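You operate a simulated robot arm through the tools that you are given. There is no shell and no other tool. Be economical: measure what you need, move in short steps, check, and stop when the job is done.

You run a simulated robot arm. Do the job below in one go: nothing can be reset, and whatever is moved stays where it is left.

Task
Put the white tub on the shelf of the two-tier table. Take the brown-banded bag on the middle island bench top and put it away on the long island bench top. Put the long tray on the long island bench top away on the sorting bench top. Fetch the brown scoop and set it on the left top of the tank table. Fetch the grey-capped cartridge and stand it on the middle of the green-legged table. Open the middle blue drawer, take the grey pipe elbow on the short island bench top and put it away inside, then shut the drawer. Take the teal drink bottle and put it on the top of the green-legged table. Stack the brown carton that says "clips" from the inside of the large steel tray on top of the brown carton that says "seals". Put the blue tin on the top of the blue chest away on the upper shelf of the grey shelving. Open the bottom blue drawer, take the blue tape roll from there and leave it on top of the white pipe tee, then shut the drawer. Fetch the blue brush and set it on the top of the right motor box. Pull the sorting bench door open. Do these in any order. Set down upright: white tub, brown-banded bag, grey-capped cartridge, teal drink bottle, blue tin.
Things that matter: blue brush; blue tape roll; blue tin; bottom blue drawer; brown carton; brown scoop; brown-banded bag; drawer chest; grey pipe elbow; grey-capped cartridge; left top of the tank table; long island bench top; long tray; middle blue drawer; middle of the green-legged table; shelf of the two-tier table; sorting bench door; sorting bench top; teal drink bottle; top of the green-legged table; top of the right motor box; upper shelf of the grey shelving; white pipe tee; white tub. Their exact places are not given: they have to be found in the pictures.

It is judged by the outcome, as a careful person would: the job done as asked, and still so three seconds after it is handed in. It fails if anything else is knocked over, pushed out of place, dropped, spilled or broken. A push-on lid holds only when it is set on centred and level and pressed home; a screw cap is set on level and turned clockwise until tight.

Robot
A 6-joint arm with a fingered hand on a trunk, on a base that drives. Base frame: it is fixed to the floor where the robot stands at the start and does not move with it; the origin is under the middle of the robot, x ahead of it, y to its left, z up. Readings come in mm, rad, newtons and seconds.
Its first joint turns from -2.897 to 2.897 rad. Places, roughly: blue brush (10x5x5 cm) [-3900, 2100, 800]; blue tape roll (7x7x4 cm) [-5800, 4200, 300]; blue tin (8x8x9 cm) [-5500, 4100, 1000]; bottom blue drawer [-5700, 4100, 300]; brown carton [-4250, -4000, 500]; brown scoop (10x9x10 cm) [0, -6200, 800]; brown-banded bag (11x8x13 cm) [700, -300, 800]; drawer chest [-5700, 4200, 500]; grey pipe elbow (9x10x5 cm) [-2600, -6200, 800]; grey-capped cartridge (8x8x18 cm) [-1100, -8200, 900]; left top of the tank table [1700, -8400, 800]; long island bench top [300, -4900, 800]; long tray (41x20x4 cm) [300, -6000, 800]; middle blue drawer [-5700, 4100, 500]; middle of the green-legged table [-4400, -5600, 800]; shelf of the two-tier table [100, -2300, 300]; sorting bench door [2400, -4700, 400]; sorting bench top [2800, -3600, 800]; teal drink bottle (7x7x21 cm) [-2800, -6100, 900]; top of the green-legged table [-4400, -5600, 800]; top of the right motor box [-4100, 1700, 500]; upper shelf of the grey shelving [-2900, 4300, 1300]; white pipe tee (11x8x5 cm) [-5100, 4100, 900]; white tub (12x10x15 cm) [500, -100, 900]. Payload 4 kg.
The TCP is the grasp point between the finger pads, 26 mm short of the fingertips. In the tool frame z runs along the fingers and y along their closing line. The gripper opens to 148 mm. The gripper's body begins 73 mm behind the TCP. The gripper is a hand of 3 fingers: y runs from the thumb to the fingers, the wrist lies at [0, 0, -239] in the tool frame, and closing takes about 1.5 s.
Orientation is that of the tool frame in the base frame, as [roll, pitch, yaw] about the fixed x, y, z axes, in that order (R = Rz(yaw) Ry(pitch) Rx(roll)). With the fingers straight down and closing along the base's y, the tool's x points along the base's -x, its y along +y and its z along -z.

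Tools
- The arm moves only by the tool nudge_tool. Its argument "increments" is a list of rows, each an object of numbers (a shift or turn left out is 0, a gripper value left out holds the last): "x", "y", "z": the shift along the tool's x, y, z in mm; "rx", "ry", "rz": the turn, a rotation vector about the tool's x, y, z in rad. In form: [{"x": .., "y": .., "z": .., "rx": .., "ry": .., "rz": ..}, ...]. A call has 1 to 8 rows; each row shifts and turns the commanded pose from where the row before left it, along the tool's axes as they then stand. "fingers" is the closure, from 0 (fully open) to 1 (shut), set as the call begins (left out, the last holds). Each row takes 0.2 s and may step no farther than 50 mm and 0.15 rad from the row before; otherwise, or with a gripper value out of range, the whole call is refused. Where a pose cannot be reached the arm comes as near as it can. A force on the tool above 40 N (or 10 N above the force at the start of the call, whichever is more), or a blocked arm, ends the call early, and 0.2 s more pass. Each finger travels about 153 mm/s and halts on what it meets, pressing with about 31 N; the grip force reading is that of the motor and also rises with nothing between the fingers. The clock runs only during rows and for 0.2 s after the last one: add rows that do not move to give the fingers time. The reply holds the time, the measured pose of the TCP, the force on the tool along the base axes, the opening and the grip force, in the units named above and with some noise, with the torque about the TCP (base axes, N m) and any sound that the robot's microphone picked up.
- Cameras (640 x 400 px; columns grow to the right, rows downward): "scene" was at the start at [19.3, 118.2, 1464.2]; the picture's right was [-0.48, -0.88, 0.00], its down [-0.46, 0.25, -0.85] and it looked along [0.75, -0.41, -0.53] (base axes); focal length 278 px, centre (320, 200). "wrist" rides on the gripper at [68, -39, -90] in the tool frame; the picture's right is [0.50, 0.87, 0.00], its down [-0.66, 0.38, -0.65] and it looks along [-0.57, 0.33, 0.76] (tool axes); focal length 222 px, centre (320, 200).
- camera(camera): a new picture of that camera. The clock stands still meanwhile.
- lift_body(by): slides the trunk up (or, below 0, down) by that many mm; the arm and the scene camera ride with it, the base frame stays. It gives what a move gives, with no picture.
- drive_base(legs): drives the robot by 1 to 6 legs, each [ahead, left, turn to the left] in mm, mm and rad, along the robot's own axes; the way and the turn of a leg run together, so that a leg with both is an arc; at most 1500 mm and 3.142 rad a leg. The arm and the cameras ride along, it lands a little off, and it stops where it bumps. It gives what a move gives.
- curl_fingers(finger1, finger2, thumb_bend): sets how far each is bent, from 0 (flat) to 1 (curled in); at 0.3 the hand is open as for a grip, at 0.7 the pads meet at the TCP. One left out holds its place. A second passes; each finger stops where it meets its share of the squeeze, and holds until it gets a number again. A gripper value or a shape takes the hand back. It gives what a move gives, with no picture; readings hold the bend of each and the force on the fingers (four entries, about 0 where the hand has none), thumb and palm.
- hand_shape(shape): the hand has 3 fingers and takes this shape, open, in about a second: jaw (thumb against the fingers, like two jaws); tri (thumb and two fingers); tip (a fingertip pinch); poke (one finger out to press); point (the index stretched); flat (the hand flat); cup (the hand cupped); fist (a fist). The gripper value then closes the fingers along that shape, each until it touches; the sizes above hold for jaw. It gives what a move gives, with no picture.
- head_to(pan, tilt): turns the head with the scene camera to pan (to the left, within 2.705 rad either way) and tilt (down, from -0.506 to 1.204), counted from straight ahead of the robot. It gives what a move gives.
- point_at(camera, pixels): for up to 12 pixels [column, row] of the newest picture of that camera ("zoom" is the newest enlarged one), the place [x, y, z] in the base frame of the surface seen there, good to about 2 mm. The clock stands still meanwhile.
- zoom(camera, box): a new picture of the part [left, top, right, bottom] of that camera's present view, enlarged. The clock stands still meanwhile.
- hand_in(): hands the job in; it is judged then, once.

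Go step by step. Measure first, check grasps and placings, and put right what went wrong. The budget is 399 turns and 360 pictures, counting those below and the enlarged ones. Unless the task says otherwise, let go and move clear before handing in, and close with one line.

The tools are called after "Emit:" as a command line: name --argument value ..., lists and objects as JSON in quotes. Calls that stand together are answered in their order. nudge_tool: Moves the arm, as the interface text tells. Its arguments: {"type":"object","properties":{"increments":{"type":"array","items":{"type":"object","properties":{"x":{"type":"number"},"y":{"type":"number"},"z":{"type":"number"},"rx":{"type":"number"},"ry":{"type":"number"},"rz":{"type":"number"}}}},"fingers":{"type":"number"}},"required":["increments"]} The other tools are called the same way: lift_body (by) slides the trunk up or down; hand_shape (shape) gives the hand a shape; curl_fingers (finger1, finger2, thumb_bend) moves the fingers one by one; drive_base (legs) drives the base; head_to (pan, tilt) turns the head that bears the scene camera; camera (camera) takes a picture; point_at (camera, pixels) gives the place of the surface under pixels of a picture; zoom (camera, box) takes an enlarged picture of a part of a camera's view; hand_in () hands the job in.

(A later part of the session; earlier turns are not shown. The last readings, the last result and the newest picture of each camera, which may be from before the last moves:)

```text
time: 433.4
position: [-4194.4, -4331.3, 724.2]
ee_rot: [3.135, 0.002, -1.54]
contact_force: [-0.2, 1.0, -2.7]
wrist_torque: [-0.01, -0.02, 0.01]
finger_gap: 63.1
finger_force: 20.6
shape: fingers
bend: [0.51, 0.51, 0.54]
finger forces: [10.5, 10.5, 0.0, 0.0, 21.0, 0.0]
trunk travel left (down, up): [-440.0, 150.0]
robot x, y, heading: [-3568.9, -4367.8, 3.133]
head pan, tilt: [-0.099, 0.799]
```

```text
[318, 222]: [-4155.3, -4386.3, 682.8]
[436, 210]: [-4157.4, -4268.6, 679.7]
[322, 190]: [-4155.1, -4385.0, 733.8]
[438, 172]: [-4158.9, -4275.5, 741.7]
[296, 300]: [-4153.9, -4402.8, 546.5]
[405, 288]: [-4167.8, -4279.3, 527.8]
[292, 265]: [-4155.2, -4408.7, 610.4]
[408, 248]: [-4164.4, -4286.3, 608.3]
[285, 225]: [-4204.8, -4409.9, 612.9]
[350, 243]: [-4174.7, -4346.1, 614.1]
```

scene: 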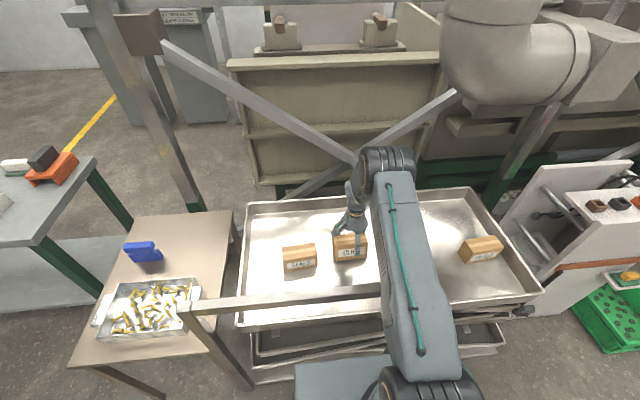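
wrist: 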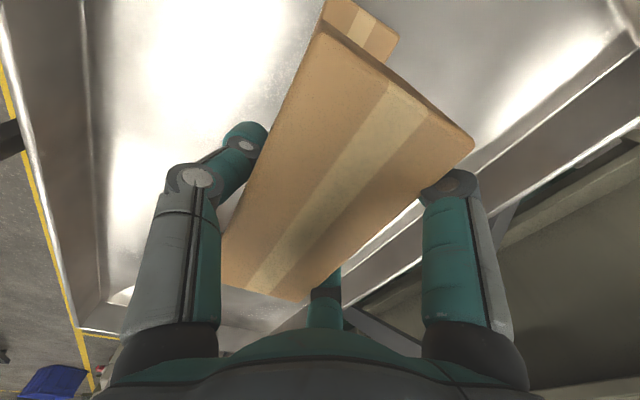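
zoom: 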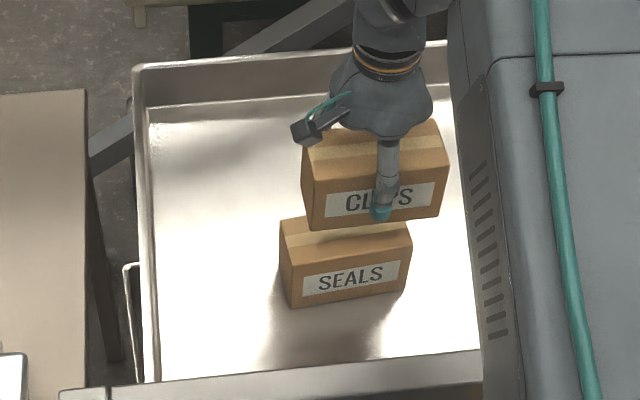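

Emit:
nudge_tool --increments '[{"x": 14.4, "y": 3.8, "rz": -0.05}, {"z": 25}, {"z": 18}, {}]'

Emit:
zoom --camera "scene" --box '[290, 190, 410, 290]'

Emit:
point_at --camera "zoom" --pixels '[[270, 250], [410, 235], [260, 340], [390, 325], [265, 285], [400, 265]]'

```text
time: 434.4
position: [-4197.5, -4343.0, 679.9]
ee_rot: [3.135, 0.002, -1.488]
contact_force: [0.8, 0.7, -2.7]
wrist_torque: [0.03, 0.03, -0.01]
finger_gap: 63.0
finger_force: 21.1
shape: fingers
bend: [0.51, 0.51, 0.54]
finger forces: [10.6, 10.5, 0.0, 0.1, 20.9, 0.1]
trunk travel left (down, up): [-440.0, 150.0]
robot x, y, heading: [-3565.8, -4365.2, 3.133]
head pan, tilt: [-0.099, 0.799]
```

```text
4.00 times, centred on (350, 240) of scene
```

zoom: 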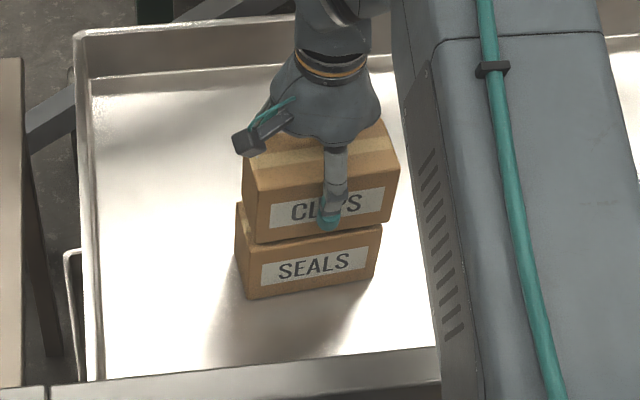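

```text
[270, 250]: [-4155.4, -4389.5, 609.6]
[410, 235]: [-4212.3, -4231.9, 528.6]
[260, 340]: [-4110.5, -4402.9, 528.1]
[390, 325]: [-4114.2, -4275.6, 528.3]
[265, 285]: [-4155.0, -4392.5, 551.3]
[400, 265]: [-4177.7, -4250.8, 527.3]
```

Emit:
nudge_tool --increments '[{"z": 4}, {"z": 3}, {}]'

Emit:
nudge_tool --increments '[{"z": 2}, {"z": 2}, {}]'

Emit:
zoom --camera "scene" --box '[290, 190, 410, 290]'

Emit:
point_at --camera "zoom" --pixels '[[260, 230], [375, 215], [260, 285], [365, 265], [250, 200], [385, 180]]'

```text
time: 435.2
position: [-4198.9, -4344.0, 673.3]
ee_rot: [3.134, 0.003, -1.489]
contact_force: [0.0, -0.6, -3.8]
wrist_torque: [0.02, 0.03, 0.02]
finger_gap: 62.9
finger_force: 21.1
shape: fingers
bend: [0.51, 0.51, 0.54]
finger forces: [10.6, 10.6, 0.0, 0.0, 20.9, 0.0]
trunk travel left (down, up): [-440.0, 150.0]
robot x, y, heading: [-3569.6, -4362.7, 3.131]
head pan, tilt: [-0.099, 0.799]
```

```text
time: 436.0
position: [-4199.0, -4343.7, 670.1]
ee_rot: [3.133, 0.002, -1.49]
contact_force: [-1.6, 0.3, 4.4]
wrist_torque: [0.01, -0.21, -0.01]
finger_gap: 63.0
finger_force: 22.0
shape: fingers
bend: [0.51, 0.51, 0.54]
finger forces: [11.4, 11.4, 0.0, 0.1, 21.0, 0.0]
trunk travel left (down, up): [-440.0, 150.0]
robot x, y, heading: [-3566.5, -4362.7, 3.128]
head pan, tilt: [-0.099, 0.799]
```

```text
4.00 times, centred on (350, 240) of scene
```

zoom: 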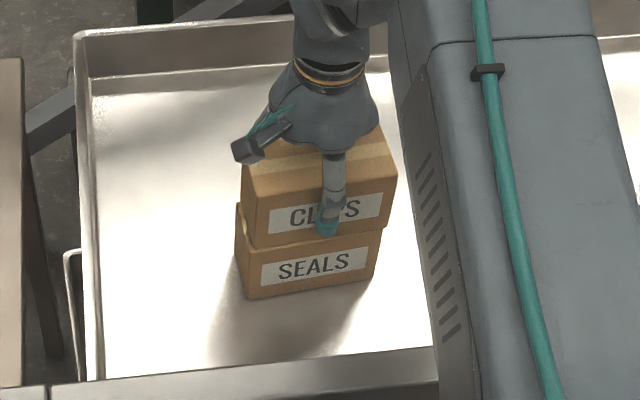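

```text
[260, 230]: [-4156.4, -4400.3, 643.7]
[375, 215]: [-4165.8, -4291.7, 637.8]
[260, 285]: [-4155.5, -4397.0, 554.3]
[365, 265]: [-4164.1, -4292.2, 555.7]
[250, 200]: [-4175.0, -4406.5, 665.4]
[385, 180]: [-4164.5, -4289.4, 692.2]
```

Faces align within ~1 mm and contact is made. Release and rise.

Emit:
curl_fingers --finger1 0.3 --finger2 0.3 --thumb_bend 0.35

Emit:
nudge_tool --increments '[{"z": -20}, {"z": -40}, {"z": -45}, {"z": -45}, {"z": -45}, {"z": -45}, {}]'

Emit:
zoom --camera "scene" --box '[290, 190, 410, 290]'

```text
time: 437.0
position: [-4197.6, -4344.1, 669.5]
ee_rot: [3.132, 0.003, -1.489]
contact_force: [0.1, 0.3, -0.7]
wrist_torque: [-0.01, -0.02, -0.01]
finger_gap: 119.1
finger_force: 0.1
shape: fingers
bend: [0.3, 0.3, 0.35]
finger forces: [0.0, 0.0, 0.1, 0.0, 0.0, 0.1]
trunk travel left (down, up): [-440.0, 150.0]
robot x, y, heading: [-3566.4, -4358.9, 3.132]
head pan, tilt: [-0.099, 0.799]
```

```text
time: 438.6
position: [-4194.8, -4346.2, 911.5]
ee_rot: [3.135, 0.002, -1.488]
contact_force: [0.3, -0.4, -0.1]
wrist_torque: [-0.01, 0.03, -0.01]
finger_gap: 118.8
finger_force: 0.1
shape: fingers
bend: [0.3, 0.3, 0.35]
finger forces: [0.0, 0.0, 0.0, 0.1, 0.1, 0.0]
trunk travel left (down, up): [-440.0, 150.0]
robot x, y, heading: [-3569.1, -4364.9, 3.137]
head pan, tilt: [-0.099, 0.799]
```

```text
4.00 times, centred on (350, 240) of scene
```

zoom: 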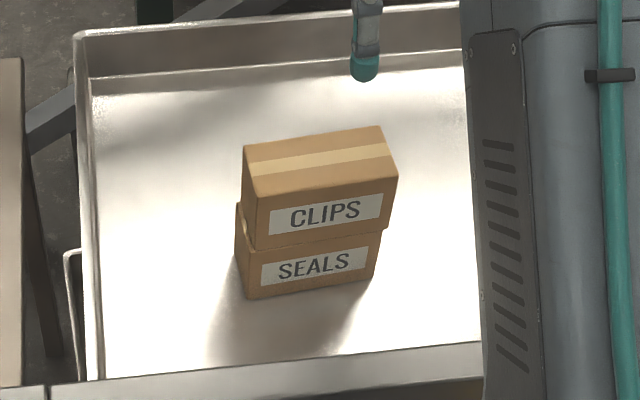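

The stack is right. Now the grey pipe elbow on the short bench at (-2550,-6200): raise, back off and drive there.

Emit:
lift_body --by 150

Emit:
nudge_tool --fingers 0.0 --increments '[{"z": -40}, {"z": -40}, {}]'

Emit:
drive_base --legs '[[-1400, 0, 0], [-130, 0, 0], [0, 1400, 0], [0, 430, 0]]'

Emit:
head_to --pan 0.0 --tilt 0.8

Emit:
camera --camera "scene"

Emit:
camera --camera "wrist"

```text
time: 440.4
position: [-4194.2, -4345.3, 1061.4]
ee_rot: [3.134, 0.002, -1.489]
contact_force: [-0.3, 0.5, 0.1]
wrist_torque: [-0.03, 0.01, -0.01]
finger_gap: 119.0
finger_force: 0.0
shape: fingers
bend: [0.3, 0.3, 0.35]
finger forces: [0.0, 0.0, 0.1, 0.0, 0.1, 0.0]
trunk travel left (down, up): [-590.0, 0.0]
robot x, y, heading: [-3568.8, -4363.0, 3.135]
head pan, tilt: [-0.099, 0.799]
```

```text
time: 441.2
position: [-4195.6, -4346.1, 1142.4]
ee_rot: [3.136, 0.002, -1.489]
contact_force: [0.4, 0.1, -0.4]
wrist_torque: [0.01, 0.01, 0.01]
finger_gap: 148.1
finger_force: 0.0
shape: jaw
bend: [0.3, 0.3, 0.3]
finger forces: [0.0, 0.0, 0.0, 0.1, 0.0, 0.1]
trunk travel left (down, up): [-590.0, 0.0]
robot x, y, heading: [-3566.2, -4366.1, 3.133]
head pan, tilt: [-0.099, 0.799]
```

```text
time: 458.0
position: [-2647.9, -6225.8, 1142.6]
ee_rot: [3.135, 0.002, -1.46]
contact_force: [0.0, -0.7, -0.7]
wrist_torque: [0.02, 0.02, -0.02]
finger_gap: 147.9
finger_force: 0.1
shape: jaw
bend: [0.3, 0.3, 0.3]
finger forces: [0.1, 0.0, 0.1, 0.0, 0.1, 0.0]
trunk travel left (down, up): [-590.0, 0.0]
robot x, y, heading: [-2023.6, -6224.4, -3.114]
head pan, tilt: [-0.099, 0.799]
```

```text
time: 458.6
position: [-2647.4, -6226.1, 1141.8]
ee_rot: [3.135, 0.002, -1.46]
contact_force: [-1.0, -0.5, 0.3]
wrist_torque: [-0.01, 0.02, 0.03]
finger_gap: 148.0
finger_force: 0.1
shape: jaw
bend: [0.3, 0.3, 0.3]
finger forces: [0.0, 0.0, 0.0, 0.0, 0.0, 0.0]
trunk travel left (down, up): [-590.0, 0.0]
robot x, y, heading: [-2022.1, -6222.7, -3.12]
head pan, tilt: [0.0, 0.799]
```

```text
181 pictures are left
```

scene: 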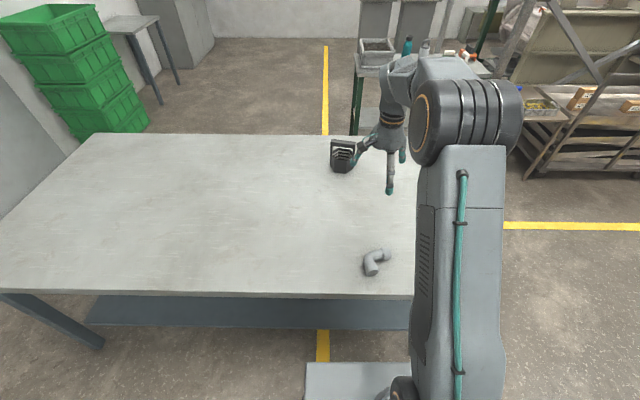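

```text
180 pictures are left
```

wrist: 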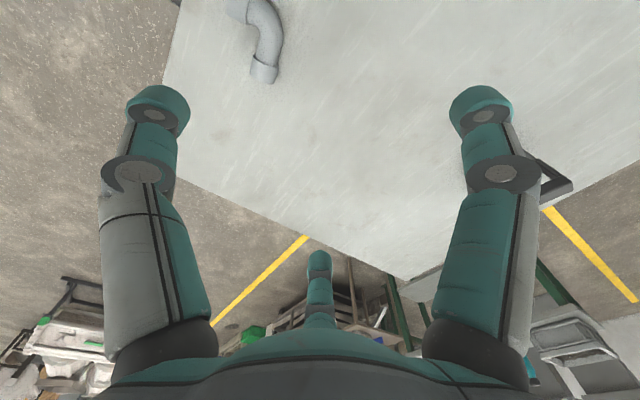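

Emit:
zoom --camera "scene" --box '[340, 230, 420, 290]'

Emit:
point_at --camera "zoom" --pixels '[[260, 290], [280, 250], [250, 225], [225, 195], [290, 190], [350, 180], [390, 180], [280, 340], [240, 330], [320, 160], [270, 310], [300, 220]]'

```text
6.67 times, centred on (380, 260) of scene
```

zoom: 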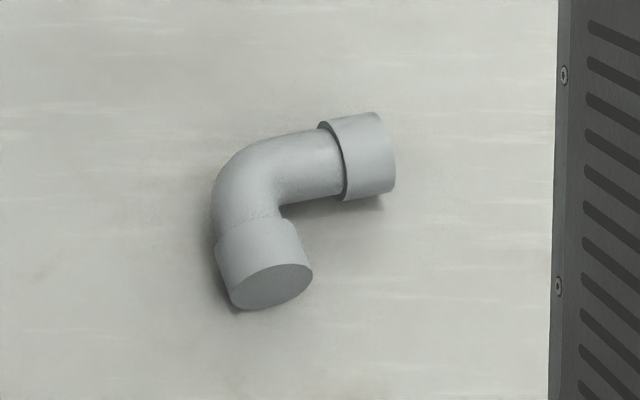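

```text
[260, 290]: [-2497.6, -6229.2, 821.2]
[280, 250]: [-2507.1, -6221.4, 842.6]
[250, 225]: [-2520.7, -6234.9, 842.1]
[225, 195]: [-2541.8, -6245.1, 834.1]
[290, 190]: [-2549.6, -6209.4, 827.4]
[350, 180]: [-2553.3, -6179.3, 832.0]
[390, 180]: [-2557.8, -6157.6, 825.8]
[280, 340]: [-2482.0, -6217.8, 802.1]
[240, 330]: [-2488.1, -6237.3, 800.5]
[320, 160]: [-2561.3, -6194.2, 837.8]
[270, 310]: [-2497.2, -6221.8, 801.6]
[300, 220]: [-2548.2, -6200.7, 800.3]
```

Elbow: arm B runs along y (centre x≈-2565, y -6210…-6155), pipe Ø42. I'll grip it there with the two fingers on the outer side. Move above.

Emit:
nudge_tool --increments '[{"x": -16, "y": -38}, {"x": -16, "y": -38}, {"z": 49}, {"z": 49}, {"z": 49}, {"z": 49}, {}]'

Emit:
camera --camera "wrist"

Emit:
point_at --camera "wrist" --pixels '[[300, 100], [280, 130], [320, 80], [260, 100], [300, 150], [340, 120]]'

```text
time: 460.2
position: [-2576.9, -6182.1, 945.3]
ee_rot: [3.134, 0.002, -1.461]
contact_force: [0.6, -0.2, -0.2]
wrist_torque: [-0.02, -0.03, 0.01]
finger_gap: 147.9
finger_force: 0.0
shape: jaw
bend: [0.3, 0.3, 0.3]
finger forces: [0.0, 0.1, 0.0, 0.0, 0.1, 0.1]
trunk travel left (down, up): [-590.0, 0.0]
robot x, y, heading: [-2019.3, -6224.9, -3.122]
head pan, tilt: [0.0, 0.799]
```

```text
178 pictures are left
```

wrist: 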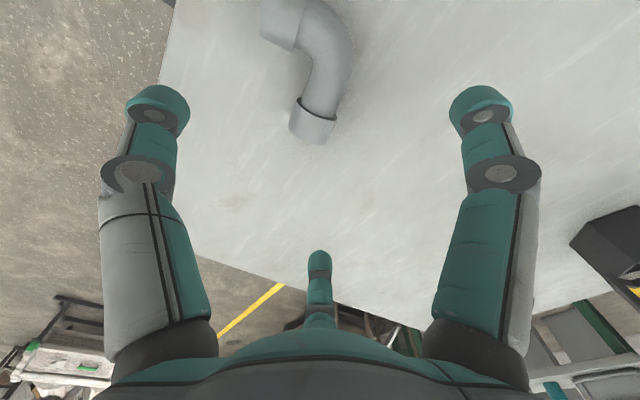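

```text
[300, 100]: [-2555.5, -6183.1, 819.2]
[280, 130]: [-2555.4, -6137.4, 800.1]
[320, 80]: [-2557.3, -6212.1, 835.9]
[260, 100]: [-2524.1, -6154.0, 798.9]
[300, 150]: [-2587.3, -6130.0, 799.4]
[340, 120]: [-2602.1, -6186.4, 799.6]
```

Emit:
point_at --camera "wrist" --pixels '[[312, 118], [298, 125], [330, 122], [318, 138], [325, 95], [340, 70], [305, 105], [335, 105]]'

```text
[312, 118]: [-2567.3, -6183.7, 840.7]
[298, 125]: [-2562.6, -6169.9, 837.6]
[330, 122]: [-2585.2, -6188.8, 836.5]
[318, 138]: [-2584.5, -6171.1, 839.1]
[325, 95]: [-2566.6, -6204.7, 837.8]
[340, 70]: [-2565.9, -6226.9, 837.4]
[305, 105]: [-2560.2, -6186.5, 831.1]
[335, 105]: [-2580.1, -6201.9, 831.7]
```

Emit:
curl_fingers --finger1 0.42 --finger2 0.42 --thumb_bend 0.42

Emit:
nudge_tool --increments '[{"x": 4, "y": 5.6, "z": 40}, {"z": 40}, {"z": 34}, {}]'

Emit:
camera --camera "wrist"

Emit:
zoom --camera "scene" --box '[330, 200, 430, 290]'

```text
time: 461.2
position: [-2577.3, -6180.8, 945.6]
ee_rot: [3.135, 0.001, -1.459]
contact_force: [-0.5, -0.1, 0.3]
wrist_torque: [0.02, 0.05, 0.0]
finger_gap: 89.0
finger_force: 0.0
shape: fingers
bend: [0.42, 0.42, 0.42]
finger forces: [0.1, 0.1, 0.1, 0.0, 0.0, 0.1]
trunk travel left (down, up): [-590.0, 0.0]
robot x, y, heading: [-2019.8, -6225.4, -3.123]
head pan, tilt: [0.0, 0.799]
```

```text
time: 462.2
position: [-2581.1, -6188.6, 831.7]
ee_rot: [3.135, 0.002, -1.458]
contact_force: [-1.2, -0.5, 11.4]
wrist_torque: [0.07, -0.69, -0.05]
finger_gap: 89.8
finger_force: 5.7
shape: fingers
bend: [0.42, 0.42, 0.42]
finger forces: [0.1, 0.0, 0.0, 0.0, 11.0, 0.0]
trunk travel left (down, up): [-590.0, 0.0]
robot x, y, heading: [-2021.7, -6224.9, -3.12]
head pan, tilt: [0.0, 0.799]
```

```text
177 pictures are left
```

wrist: 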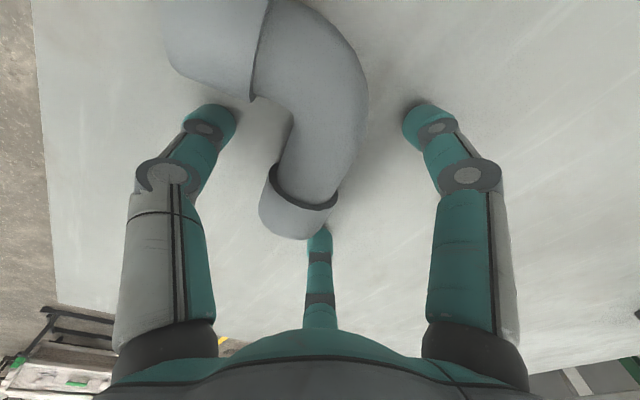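

```text
4.44 times, centred on (380, 245) of scene
```

zoom: 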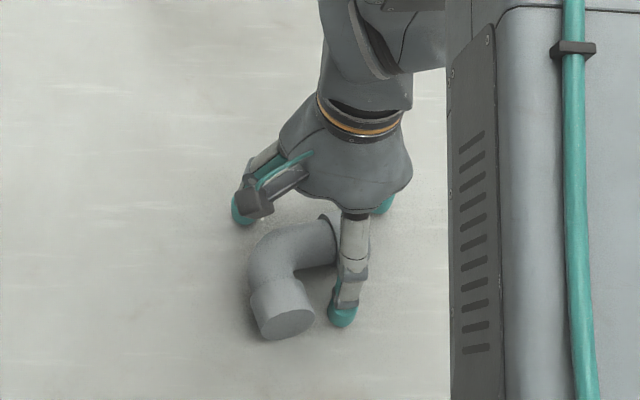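

The thumb just touches (11 N). Rise 4 mm and close.

Emit:
nudge_tool --increments '[{"z": -4}, {}]'

Emit:
curl_fingers --finger1 0.95 --finger2 0.95 --thumb_bend 0.95

Emit:
camera --camera "wrist"

Emit:
nudge_tool --increments '[{"z": -15}, {"z": -30}, {"z": -40}, {"z": -40}, {}]'

Emit:
zoom --camera "scene" --box '[330, 180, 430, 290]'

```text
time: 462.8
position: [-2580.2, -6188.2, 835.5]
ee_rot: [3.134, 0.002, -1.459]
contact_force: [0.3, 0.1, -0.1]
wrist_torque: [0.02, 0.01, 0.06]
finger_gap: 88.8
finger_force: 0.1
shape: fingers
bend: [0.42, 0.42, 0.42]
finger forces: [0.0, 0.0, 0.0, 0.1, 0.1, 0.0]
trunk travel left (down, up): [-590.0, 0.0]
robot x, y, heading: [-2014.4, -6225.4, -3.121]
head pan, tilt: [0.0, 0.799]
```

```text
time: 463.8
position: [-2581.2, -6188.7, 834.8]
ee_rot: [3.134, 0.001, -1.457]
contact_force: [-0.3, 0.0, 1.0]
wrist_torque: [0.05, 0.07, 0.0]
finger_gap: 35.6
finger_force: 29.1
shape: fingers
bend: [0.53, 0.58, 0.61]
finger forces: [19.2, 12.7, 0.0, 0.1, 26.4, 0.0]
trunk travel left (down, up): [-590.0, 0.0]
robot x, y, heading: [-2019.8, -6225.3, -3.12]
head pan, tilt: [0.0, 0.799]
```

```text
175 pictures are left
```

wrist: 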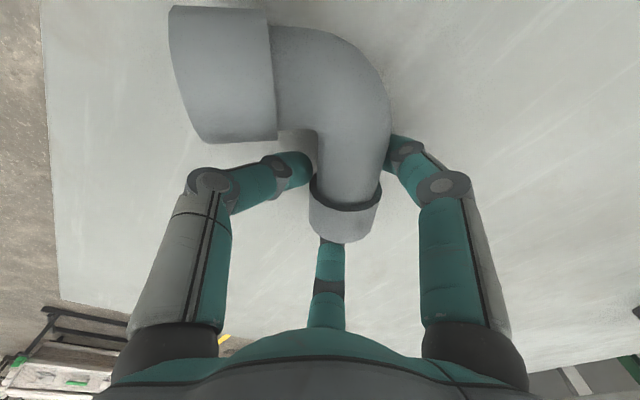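

```text
time: 465.0
position: [-2580.6, -6189.1, 958.6]
ee_rot: [3.135, 0.003, -1.46]
contact_force: [0.0, 0.0, -1.2]
wrist_torque: [0.02, 0.01, 0.0]
finger_gap: 36.0
finger_force: 29.4
shape: fingers
bend: [0.53, 0.58, 0.61]
finger forces: [19.5, 12.0, 0.0, 0.0, 26.7, 0.0]
trunk travel left (down, up): [-590.0, 0.0]
robot x, y, heading: [-2022.6, -6224.3, -3.117]
head pan, tilt: [0.0, 0.799]
```

```text
3.64 times, centred on (380, 235) of scene
```

zoom: 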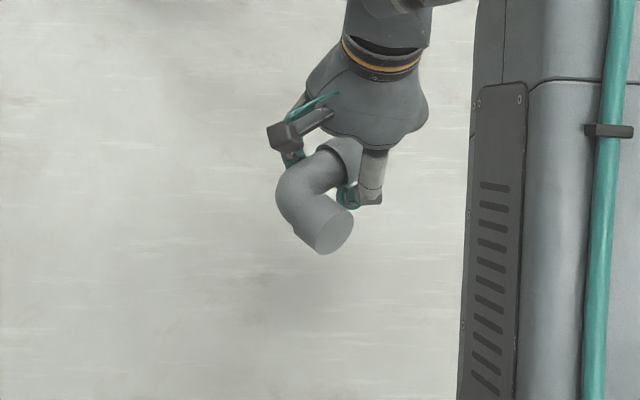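

The elbow is held firmly. Now look for a route north (+y) to the drawer chest.

Emit:
head_to --pan -1.6 --tilt 0.2

Emit:
camera --camera "scene"

Emit:
point_at --camera "scene" --pixels '[[320, 300], [200, 250], [320, 230], [420, 230], [420, 260], [360, 200], [300, 200], [500, 220]]'

```text
time: 466.7
position: [-2580.3, -6189.4, 960.0]
ee_rot: [3.134, 0.003, -1.459]
contact_force: [-0.3, 0.1, -0.3]
wrist_torque: [0.04, 0.01, -0.01]
finger_gap: 35.5
finger_force: 29.1
shape: fingers
bend: [0.53, 0.58, 0.61]
finger forces: [19.7, 11.9, 0.1, 0.1, 26.6, 0.0]
trunk travel left (down, up): [-590.0, 0.0]
robot x, y, heading: [-2023.8, -6225.8, -3.12]
head pan, tilt: [-1.6, 0.201]
```

```text
173 pictures are left
```

scene: 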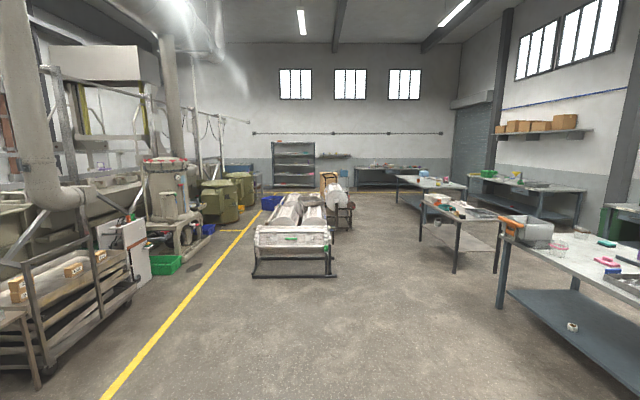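

```text
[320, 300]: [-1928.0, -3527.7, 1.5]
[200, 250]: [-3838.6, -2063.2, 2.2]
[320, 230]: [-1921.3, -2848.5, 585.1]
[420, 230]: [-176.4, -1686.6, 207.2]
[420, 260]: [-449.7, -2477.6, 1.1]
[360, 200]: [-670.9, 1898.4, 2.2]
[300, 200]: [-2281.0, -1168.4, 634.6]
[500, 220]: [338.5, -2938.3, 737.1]
```

There is a wide aisle between the machine bed (x<-1000) and the island tables (x>-185). I'll face north and go along x≈-600.

Emit:
drive_base --legs '[[0, 0, -1.592], [0, -1420, 0]]'

Emit:
head_to --pan 0.0 --tilt 0.3

Emit:
camera --camera "scene"

```text
time: 477.7
position: [-527.8, -5707.2, 960.2]
ee_rot: [3.134, 0.001, -3.086]
contact_force: [0.0, 0.1, -0.1]
wrist_torque: [0.05, 0.0, -0.01]
finger_gap: 35.2
finger_force: 28.5
shape: fingers
bend: [0.53, 0.58, 0.61]
finger forces: [19.2, 11.7, 0.0, 0.1, 25.9, 0.0]
trunk travel left (down, up): [-590.0, 0.0]
robot x, y, heading: [-590.0, -6263.7, 1.537]
head pan, tilt: [-1.6, 0.201]
```

```text
time: 479.4
position: [-526.9, -5707.1, 959.7]
ee_rot: [3.135, 0.002, -3.088]
contact_force: [-0.1, -0.5, -0.4]
wrist_torque: [0.0, -0.02, 0.02]
finger_gap: 35.4
finger_force: 28.2
shape: fingers
bend: [0.53, 0.58, 0.61]
finger forces: [19.2, 11.7, 0.1, 0.0, 25.7, 0.0]
trunk travel left (down, up): [-590.0, 0.0]
robot x, y, heading: [-590.9, -6263.3, 1.539]
head pan, tilt: [0.0, 0.3]
```

```text
172 pictures are left
```

scene: 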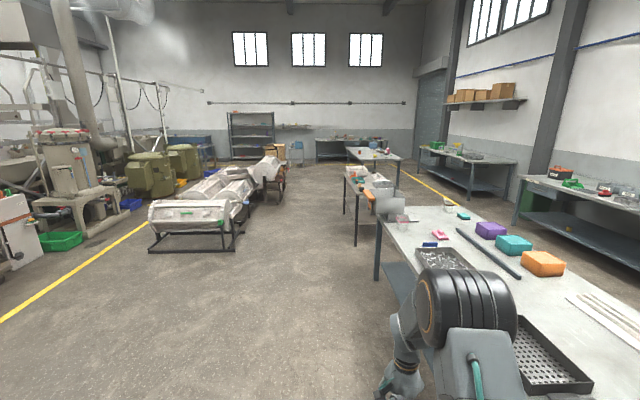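

Emit:
point_at --camera "scene" --pixels '[[237, 247], [285, 192], [250, 205], [345, 210], [300, 170], [320, 200], [250, 150], [285, 160]]'

```text
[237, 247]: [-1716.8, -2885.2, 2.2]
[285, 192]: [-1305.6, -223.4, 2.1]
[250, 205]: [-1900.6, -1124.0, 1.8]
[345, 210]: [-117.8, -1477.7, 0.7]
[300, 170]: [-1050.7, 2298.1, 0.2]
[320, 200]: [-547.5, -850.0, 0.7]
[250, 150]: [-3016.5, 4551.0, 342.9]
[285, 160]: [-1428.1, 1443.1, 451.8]
```

Emit:
drive_base --legs '[[0, 0, 0.04], [1500, 0, 0], [1500, 0, 0], [1500, 0, 0]]'

Emit:
drive_base --legs '[[0, 0, 0.0], [1500, 0, 0], [1500, 0, 0]]'

Emit:
head_to --pan 0.6 --tilt 0.3

Emit:
camera --camera "scene"

```text
time: 501.1
position: [-443.4, -1243.4, 959.1]
ee_rot: [3.134, 0.002, -3.088]
contact_force: [-0.4, 0.0, -0.4]
wrist_torque: [0.02, -0.02, -0.01]
finger_gap: 35.4
finger_force: 28.8
shape: fingers
bend: [0.53, 0.58, 0.61]
finger forces: [19.3, 11.6, 0.0, 0.0, 25.9, 0.0]
trunk travel left (down, up): [-590.0, 0.0]
robot x, y, heading: [-510.2, -1799.8, 1.532]
head pan, tilt: [0.0, 0.3]
```

```text
time: 515.8
position: [-331.3, 1732.9, 959.9]
ee_rot: [3.134, 0.001, -3.099]
contact_force: [-0.2, 0.5, -0.7]
wrist_torque: [0.03, -0.03, -0.02]
finger_gap: 35.3
finger_force: 28.1
shape: fingers
bend: [0.53, 0.58, 0.61]
finger forces: [19.4, 11.6, 0.0, 0.0, 26.0, 0.1]
trunk travel left (down, up): [-590.0, 0.0]
robot x, y, heading: [-407.9, 1173.6, 1.521]
head pan, tilt: [0.0, 0.3]
```

```text
time: 516.8
position: [-331.6, 1731.0, 960.4]
ee_rot: [3.136, 0.002, -3.099]
contact_force: [-0.4, 0.0, 0.5]
wrist_torque: [0.02, 0.01, 0.03]
finger_gap: 35.2
finger_force: 28.8
shape: fingers
bend: [0.53, 0.58, 0.61]
finger forces: [19.4, 11.4, 0.1, 0.0, 26.0, 0.0]
trunk travel left (down, up): [-590.0, 0.0]
robot x, y, heading: [-407.1, 1173.8, 1.519]
head pan, tilt: [0.6, 0.3]
```

```text
171 pictures are left
```

scene: 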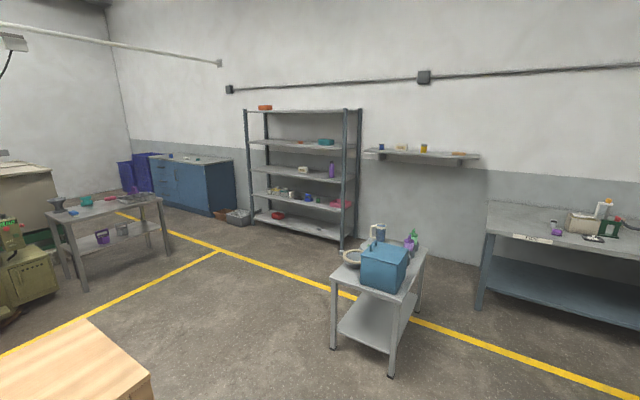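

Emit:
point_at --camera "scene" --pixels '[[250, 222], [340, 248], [300, 145], [235, 210], [150, 205], [205, 160], [85, 290], [165, 255], [100, 205], [385, 375], [300, 300], [220, 280]]'

Emit:
zoom --camera "scene" --box '[0, 100, 260, 300]'

Emit:
zoom --camera "scene" --box '[230, 90, 390, 260]'

```text
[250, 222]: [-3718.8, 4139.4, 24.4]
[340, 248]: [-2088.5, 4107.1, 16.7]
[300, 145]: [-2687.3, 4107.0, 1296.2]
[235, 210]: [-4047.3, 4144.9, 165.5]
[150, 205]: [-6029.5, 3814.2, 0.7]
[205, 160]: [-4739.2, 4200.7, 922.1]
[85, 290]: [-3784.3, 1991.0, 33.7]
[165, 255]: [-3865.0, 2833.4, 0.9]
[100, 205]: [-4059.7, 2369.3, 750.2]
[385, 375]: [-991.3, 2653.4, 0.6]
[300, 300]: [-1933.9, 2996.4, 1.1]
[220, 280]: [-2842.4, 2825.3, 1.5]
```

```text
2.00 times, centred on (130, 200) of scene
```

zoom: 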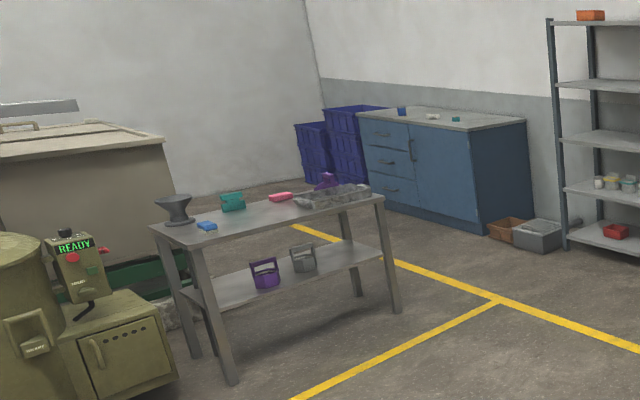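

```text
2.35 times, centred on (310, 175) of scene
```

zoom: 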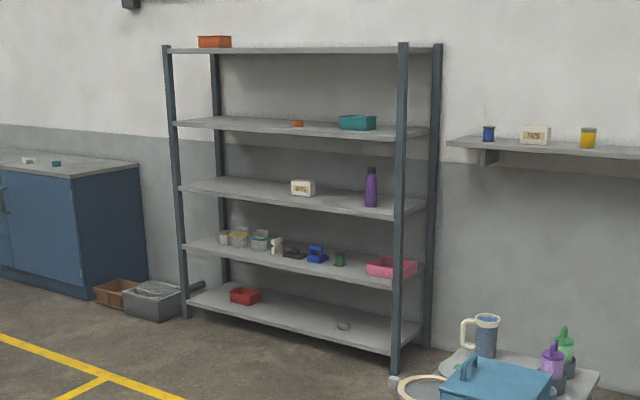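

I see the blue chest (left), grey shelving (middle; shelf at z≈1296), the brush table and the motor boxes. Drive: north a bit, west along y≈2150, north to y≈3400, then toward the chest.

Emit:
drive_base --legs '[[980, 0, 0.05], [0, 0, 1.571], [1400, 0, 0], [1200, 0, 0]]'

Emit:
head_to --pan -0.3 --tilt 0.35

Emit:
camera --camera "scene"

```text
time: 538.0
position: [-3552.5, 2287.4, 960.3]
ee_rot: [3.136, 0.001, -1.518]
contact_force: [-0.5, 0.1, -0.6]
wrist_torque: [-0.01, 0.0, -0.02]
finger_gap: 35.0
finger_force: 28.4
shape: fingers
bend: [0.53, 0.58, 0.74]
finger forces: [19.0, 11.4, 0.0, 0.0, 25.2, 0.1]
trunk travel left (down, up): [-590.0, 0.0]
robot x, y, heading: [-2999.5, 2218.4, 3.107]
head pan, tilt: [0.6, 0.3]
```

```text
time: 539.2
position: [-3551.7, 2287.2, 959.9]
ee_rot: [3.135, 0.002, -1.518]
contact_force: [-0.3, 0.2, -1.0]
wrist_torque: [0.04, 0.05, 0.01]
finger_gap: 34.9
finger_force: 27.3
shape: fingers
bend: [0.53, 0.58, 0.74]
finger forces: [19.0, 11.3, 0.0, 0.0, 25.2, 0.1]
trunk travel left (down, up): [-590.0, 0.0]
robot x, y, heading: [-2995.8, 2218.6, 3.101]
head pan, tilt: [-0.3, 0.351]
```

```text
168 pictures are left
```

scene: 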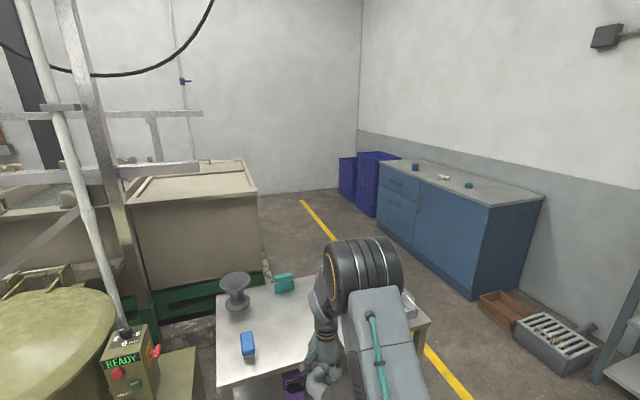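

Emit:
point_at --camera "scene" --pixels '[[378, 168], [490, 205], [545, 197], [473, 297], [380, 230], [395, 185], [395, 207], [395, 228], [415, 167], [443, 177], [468, 186], [500, 295]]'

Emit:
zoom --camera "scene" --box '[340, 140, 560, 310]'

Emit:
zoom --camera "scene" --box '[200, 230, 360, 400]'

```text
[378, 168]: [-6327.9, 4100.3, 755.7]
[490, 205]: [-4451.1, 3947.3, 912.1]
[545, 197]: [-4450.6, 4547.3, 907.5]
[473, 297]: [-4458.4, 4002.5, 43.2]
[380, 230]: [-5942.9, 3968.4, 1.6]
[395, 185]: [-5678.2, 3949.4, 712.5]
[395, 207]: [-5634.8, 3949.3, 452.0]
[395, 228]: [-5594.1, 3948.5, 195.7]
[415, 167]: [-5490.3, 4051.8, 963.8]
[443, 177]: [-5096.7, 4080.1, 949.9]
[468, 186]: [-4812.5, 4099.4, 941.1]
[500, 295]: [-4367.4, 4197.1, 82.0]
```

```text
2.35 times, centred on (450, 225) of scene
```

zoom: 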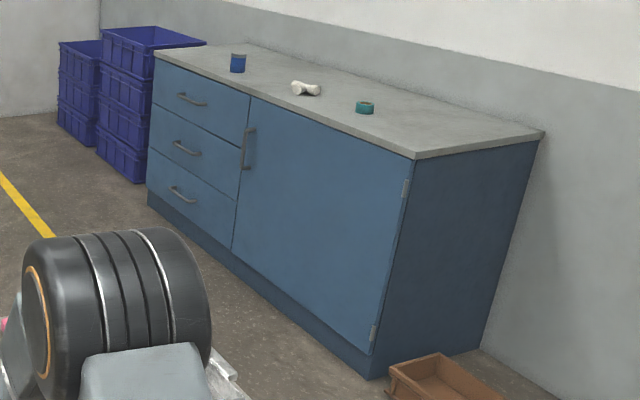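

```text
2.35 times, centred on (280, 315) of scene
```

zoom: 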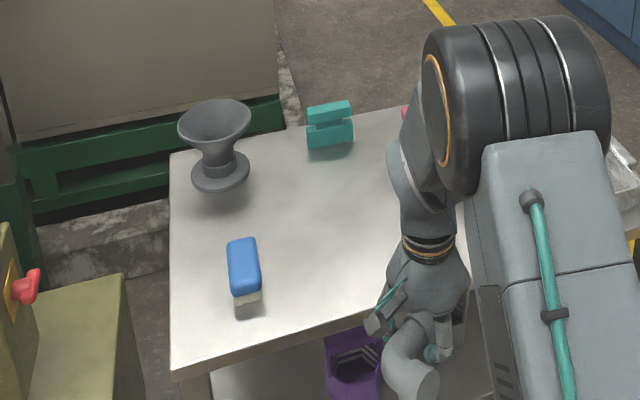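

The chest front is at y=3949, drawers at x≈-5900…-5400, top z 912. Drive there; I'll first rest the elbow on the chest top to free the hand.

Emit:
drive_base --legs '[[0, -1000, 0.04], [1400, 0, 0], [1300, 0, 0], [0, 0, -1.571]]'

Emit:
head_to --pan 0.0 --tilt 0.6

Emit:
camera --camera "scene"

```text
time: 561.1
position: [-5682.6, 3817.1, 959.8]
ee_rot: [3.135, 0.003, -3.027]
contact_force: [-0.4, 0.4, 0.1]
wrist_torque: [0.0, 0.01, 0.01]
finger_gap: 34.8
finger_force: 27.0
shape: fingers
bend: [0.53, 0.58, 0.75]
finger forces: [18.7, 11.0, 0.0, 0.0, 24.4, 0.1]
trunk travel left (down, up): [-590.0, 0.0]
robot x, y, heading: [-5713.9, 3254.8, 1.595]
head pan, tilt: [-0.3, 0.351]
```

```text
time: 561.9
position: [-5682.9, 3818.3, 960.3]
ee_rot: [3.133, 0.001, -3.027]
contact_force: [-0.7, 0.1, 0.2]
wrist_torque: [-0.04, -0.04, -0.02]
finger_gap: 34.8
finger_force: 27.0
shape: fingers
bend: [0.53, 0.58, 0.75]
finger forces: [18.7, 11.0, 0.0, 0.1, 24.4, 0.0]
trunk travel left (down, up): [-590.0, 0.0]
robot x, y, heading: [-5713.3, 3260.4, 1.597]
head pan, tilt: [0.0, 0.6]
```

```text
165 pictures are left
```

scene: 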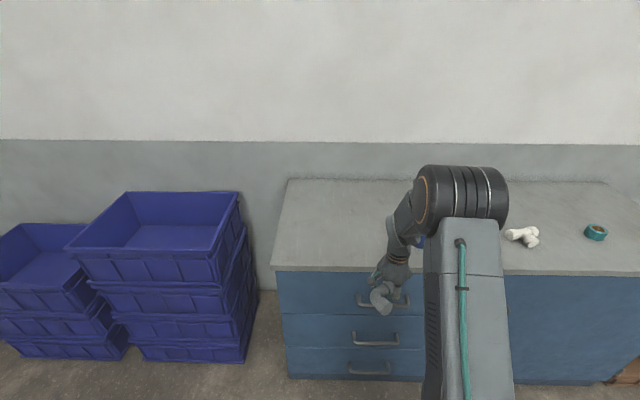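

Emit:
point_at --camera "scene" --pixels '[[383, 305], [352, 338], [375, 343], [398, 338], [368, 372], [345, 367], [390, 367], [286, 330], [420, 330], [330, 240], [285, 275], [300, 360]]'

Emit:
zoom --camera "scene" --box '[270, 220, 450, 390]'

```text
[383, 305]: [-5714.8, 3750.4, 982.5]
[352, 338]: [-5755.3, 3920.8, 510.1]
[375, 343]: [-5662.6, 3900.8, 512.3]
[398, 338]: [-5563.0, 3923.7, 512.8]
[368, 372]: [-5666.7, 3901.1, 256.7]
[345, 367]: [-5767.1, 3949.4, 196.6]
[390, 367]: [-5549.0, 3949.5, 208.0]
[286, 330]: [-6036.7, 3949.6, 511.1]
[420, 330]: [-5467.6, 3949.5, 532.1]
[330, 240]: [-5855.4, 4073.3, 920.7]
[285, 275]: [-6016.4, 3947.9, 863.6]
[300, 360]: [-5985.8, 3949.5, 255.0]
```

```text
2.35 times, centred on (360, 305) of scene
```

zoom: 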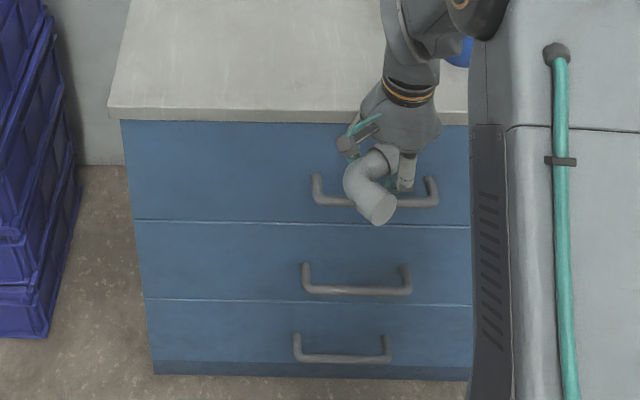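

Put the elbow down on the chest top at about (-5690,4065). Raise, drive in, lower.

Emit:
nudge_tool --increments '[{"z": -45}, {"z": -40}, {}]'

Emit:
drive_base --legs '[[250, 0, -0.02]]'

Emit:
camera --camera "wrist"

Emit:
zoom --camera "scene" --box '[300, 180, 460, 320]'

```text
time: 562.7
position: [-5681.6, 3819.4, 1046.0]
ee_rot: [3.134, 0.002, -3.028]
contact_force: [0.3, 0.3, -0.7]
wrist_torque: [0.01, -0.04, 0.02]
finger_gap: 34.8
finger_force: 27.0
shape: fingers
bend: [0.53, 0.58, 0.75]
finger forces: [18.9, 10.8, 0.0, 0.0, 24.7, 0.0]
trunk travel left (down, up): [-590.0, 0.0]
robot x, y, heading: [-5714.7, 3258.9, 1.598]
head pan, tilt: [0.0, 0.6]
```

```text
time: 564.5
position: [-5675.4, 4066.9, 1046.0]
ee_rot: [3.133, 0.001, -3.043]
contact_force: [0.7, 1.1, -1.1]
wrist_torque: [0.0, 0.01, 0.0]
finger_gap: 34.7
finger_force: 27.2
shape: fingers
bend: [0.53, 0.58, 0.75]
finger forces: [19.0, 10.8, 0.0, 0.0, 24.7, 0.0]
trunk travel left (down, up): [-590.0, 0.0]
robot x, y, heading: [-5718.6, 3504.8, 1.576]
head pan, tilt: [0.0, 0.6]
```

```text
163 pictures are left
```

wrist: 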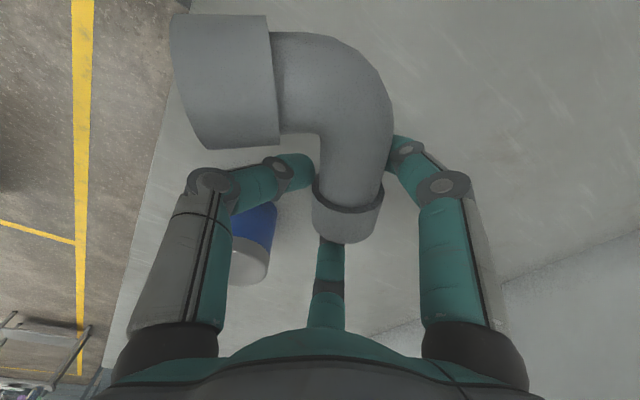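

```text
2.86 times, centred on (380, 250) of scene
```

zoom: 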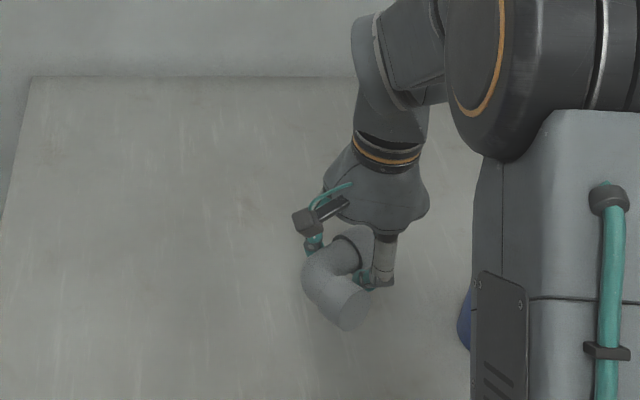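

Emit:
nudge_tool --increments '[{"z": 40}, {"z": 35}, {"z": 8}, {}]'

Emit:
nudge_tool --increments '[{"z": 3}, {"z": 3}, {"z": 2}, {}]'

```text
time: 565.5
position: [-5674.8, 4067.5, 963.2]
ee_rot: [3.135, 0.001, -3.045]
contact_force: [0.5, 0.1, -0.2]
wrist_torque: [0.03, 0.01, 0.0]
finger_gap: 34.7
finger_force: 27.6
shape: fingers
bend: [0.53, 0.58, 0.75]
finger forces: [19.0, 10.7, 0.1, 0.0, 25.0, 0.0]
trunk travel left (down, up): [-590.0, 0.0]
robot x, y, heading: [-5719.8, 3502.7, 1.575]
head pan, tilt: [0.0, 0.6]
```

```text
time: 566.5
position: [-5676.4, 4066.9, 955.1]
ee_rot: [3.134, 0.001, -3.046]
contact_force: [-0.7, 1.4, 5.0]
wrist_torque: [0.22, 0.0, 0.04]
finger_gap: 34.7
finger_force: 27.3
shape: fingers
bend: [0.53, 0.58, 0.75]
finger forces: [18.7, 11.6, 0.0, 0.0, 24.4, 0.1]
trunk travel left (down, up): [-590.0, 0.0]
robot x, y, heading: [-5722.4, 3503.6, 1.577]
head pan, tilt: [0.0, 0.6]
```

Touching (5 N). Release, rise and view.

Emit:
curl_fingers --finger1 0.42 --finger2 0.42 --thumb_bend 0.42

Emit:
nudge_tool --increments '[{"z": -30}, {"z": -45}, {"z": -45}, {"z": -45}, {}]'

Emit:
camera --camera "wrist"

Emit:
camera --camera "scene"

```text
time: 567.5
position: [-5675.5, 4067.7, 953.2]
ee_rot: [3.134, 0.002, -3.044]
contact_force: [-0.5, -0.5, -0.2]
wrist_torque: [-0.01, 0.01, 0.01]
finger_gap: 88.2
finger_force: 0.2
shape: fingers
bend: [0.42, 0.42, 0.42]
finger forces: [0.0, 0.0, 0.1, 0.0, 0.0, 0.1]
trunk travel left (down, up): [-590.0, 0.0]
robot x, y, heading: [-5716.0, 3507.0, 1.579]
head pan, tilt: [0.0, 0.6]
```

```text
time: 568.7
position: [-5675.4, 4064.9, 1119.9]
ee_rot: [3.134, 0.002, -3.045]
contact_force: [0.4, 0.3, -0.3]
wrist_torque: [-0.03, 0.0, 0.01]
finger_gap: 88.1
finger_force: 0.0
shape: fingers
bend: [0.42, 0.42, 0.42]
finger forces: [0.1, 0.0, 0.0, 0.0, 0.1, 0.1]
trunk travel left (down, up): [-590.0, 0.0]
robot x, y, heading: [-5717.2, 3506.0, 1.576]
head pan, tilt: [0.0, 0.6]
```

```text
161 pictures are left
```

wrist: 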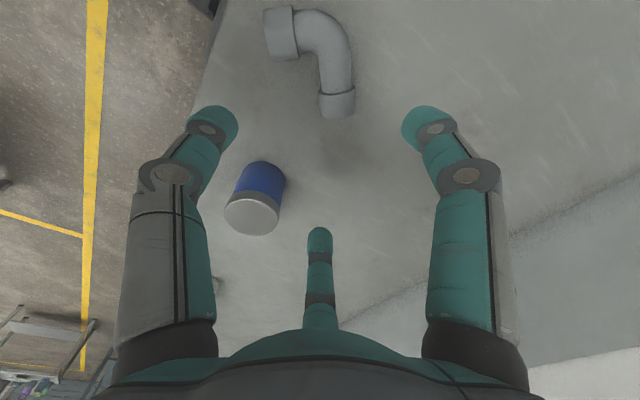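

```text
160 pictures are left
```

scene: 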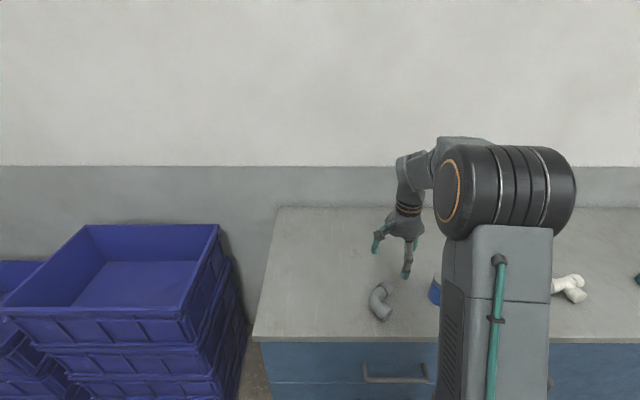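

I'll want the robot standing to the right of the open drawer, so move the elbow along the top to x≈-5290 (between tin and tee). Regrip it where it lies.

Emit:
nudge_tool --increments '[{"z": 45}, {"z": 45}, {"z": 45}, {"z": 29}, {}]'

Emit:
curl_fingers --finger1 0.95 --finger2 0.95 --thumb_bend 0.95

Emit:
nudge_tool --increments '[{"z": -20}, {"z": -45}, {"z": -45}, {"z": -45}, {}]'

Emit:
drive_base --legs '[[0, -400, 0]]'

Emit:
camera --camera "scene"

Emit:
camera --camera "wrist"

```text
time: 569.9
position: [-5676.5, 4065.6, 956.1]
ee_rot: [3.135, 0.004, -3.044]
contact_force: [1.0, 0.4, -0.4]
wrist_torque: [-0.03, 0.02, 0.02]
finger_gap: 88.1
finger_force: 0.2
shape: fingers
bend: [0.42, 0.42, 0.42]
finger forces: [0.1, 0.0, 0.0, 0.0, 0.0, 0.1]
trunk travel left (down, up): [-590.0, 0.0]
robot x, y, heading: [-5719.1, 3506.7, 1.576]
head pan, tilt: [0.0, 0.6]
```

```text
time: 570.9
position: [-5677.0, 4065.5, 956.0]
ee_rot: [3.135, 0.002, -3.044]
contact_force: [1.0, 0.4, 3.7]
wrist_torque: [0.15, -0.08, -0.04]
finger_gap: 35.1
finger_force: 28.4
shape: fingers
bend: [0.54, 0.57, 0.6]
finger forces: [17.9, 14.5, 0.0, 0.1, 25.2, 0.0]
trunk travel left (down, up): [-590.0, 0.0]
robot x, y, heading: [-5721.4, 3504.0, 1.581]
head pan, tilt: [0.0, 0.6]
```

```text
time: 572.1
position: [-5675.3, 4065.0, 1111.4]
ee_rot: [3.136, 0.002, -3.044]
contact_force: [0.1, -0.5, -0.5]
wrist_torque: [0.0, 0.06, 0.0]
finger_gap: 35.1
finger_force: 28.6
shape: fingers
bend: [0.54, 0.57, 0.6]
finger forces: [18.6, 12.7, 0.0, 0.0, 25.8, 0.0]
trunk travel left (down, up): [-590.0, 0.0]
robot x, y, heading: [-5718.9, 3505.4, 1.573]
head pan, tilt: [0.0, 0.6]
```

```text
time: 574.6
position: [-5279.2, 4070.6, 1110.4]
ee_rot: [3.134, 0.001, -3.04]
contact_force: [0.3, -0.9, -0.8]
wrist_torque: [0.01, -0.01, 0.05]
finger_gap: 35.0
finger_force: 28.2
shape: fingers
bend: [0.54, 0.57, 0.6]
finger forces: [18.6, 12.5, 0.1, 0.1, 25.8, 0.0]
trunk travel left (down, up): [-590.0, 0.0]
robot x, y, heading: [-5320.4, 3510.8, 1.581]
head pan, tilt: [0.0, 0.6]
```

```text
159 pictures are left
```

scene: 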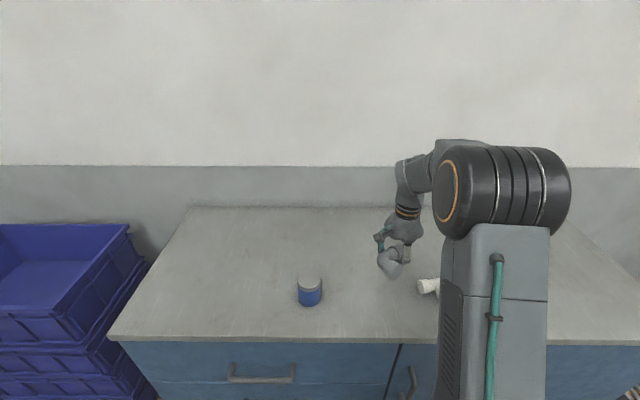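

```text
158 pictures are left
```

wrist: 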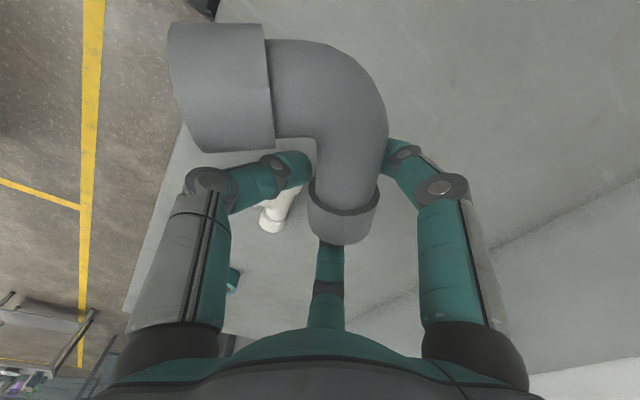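

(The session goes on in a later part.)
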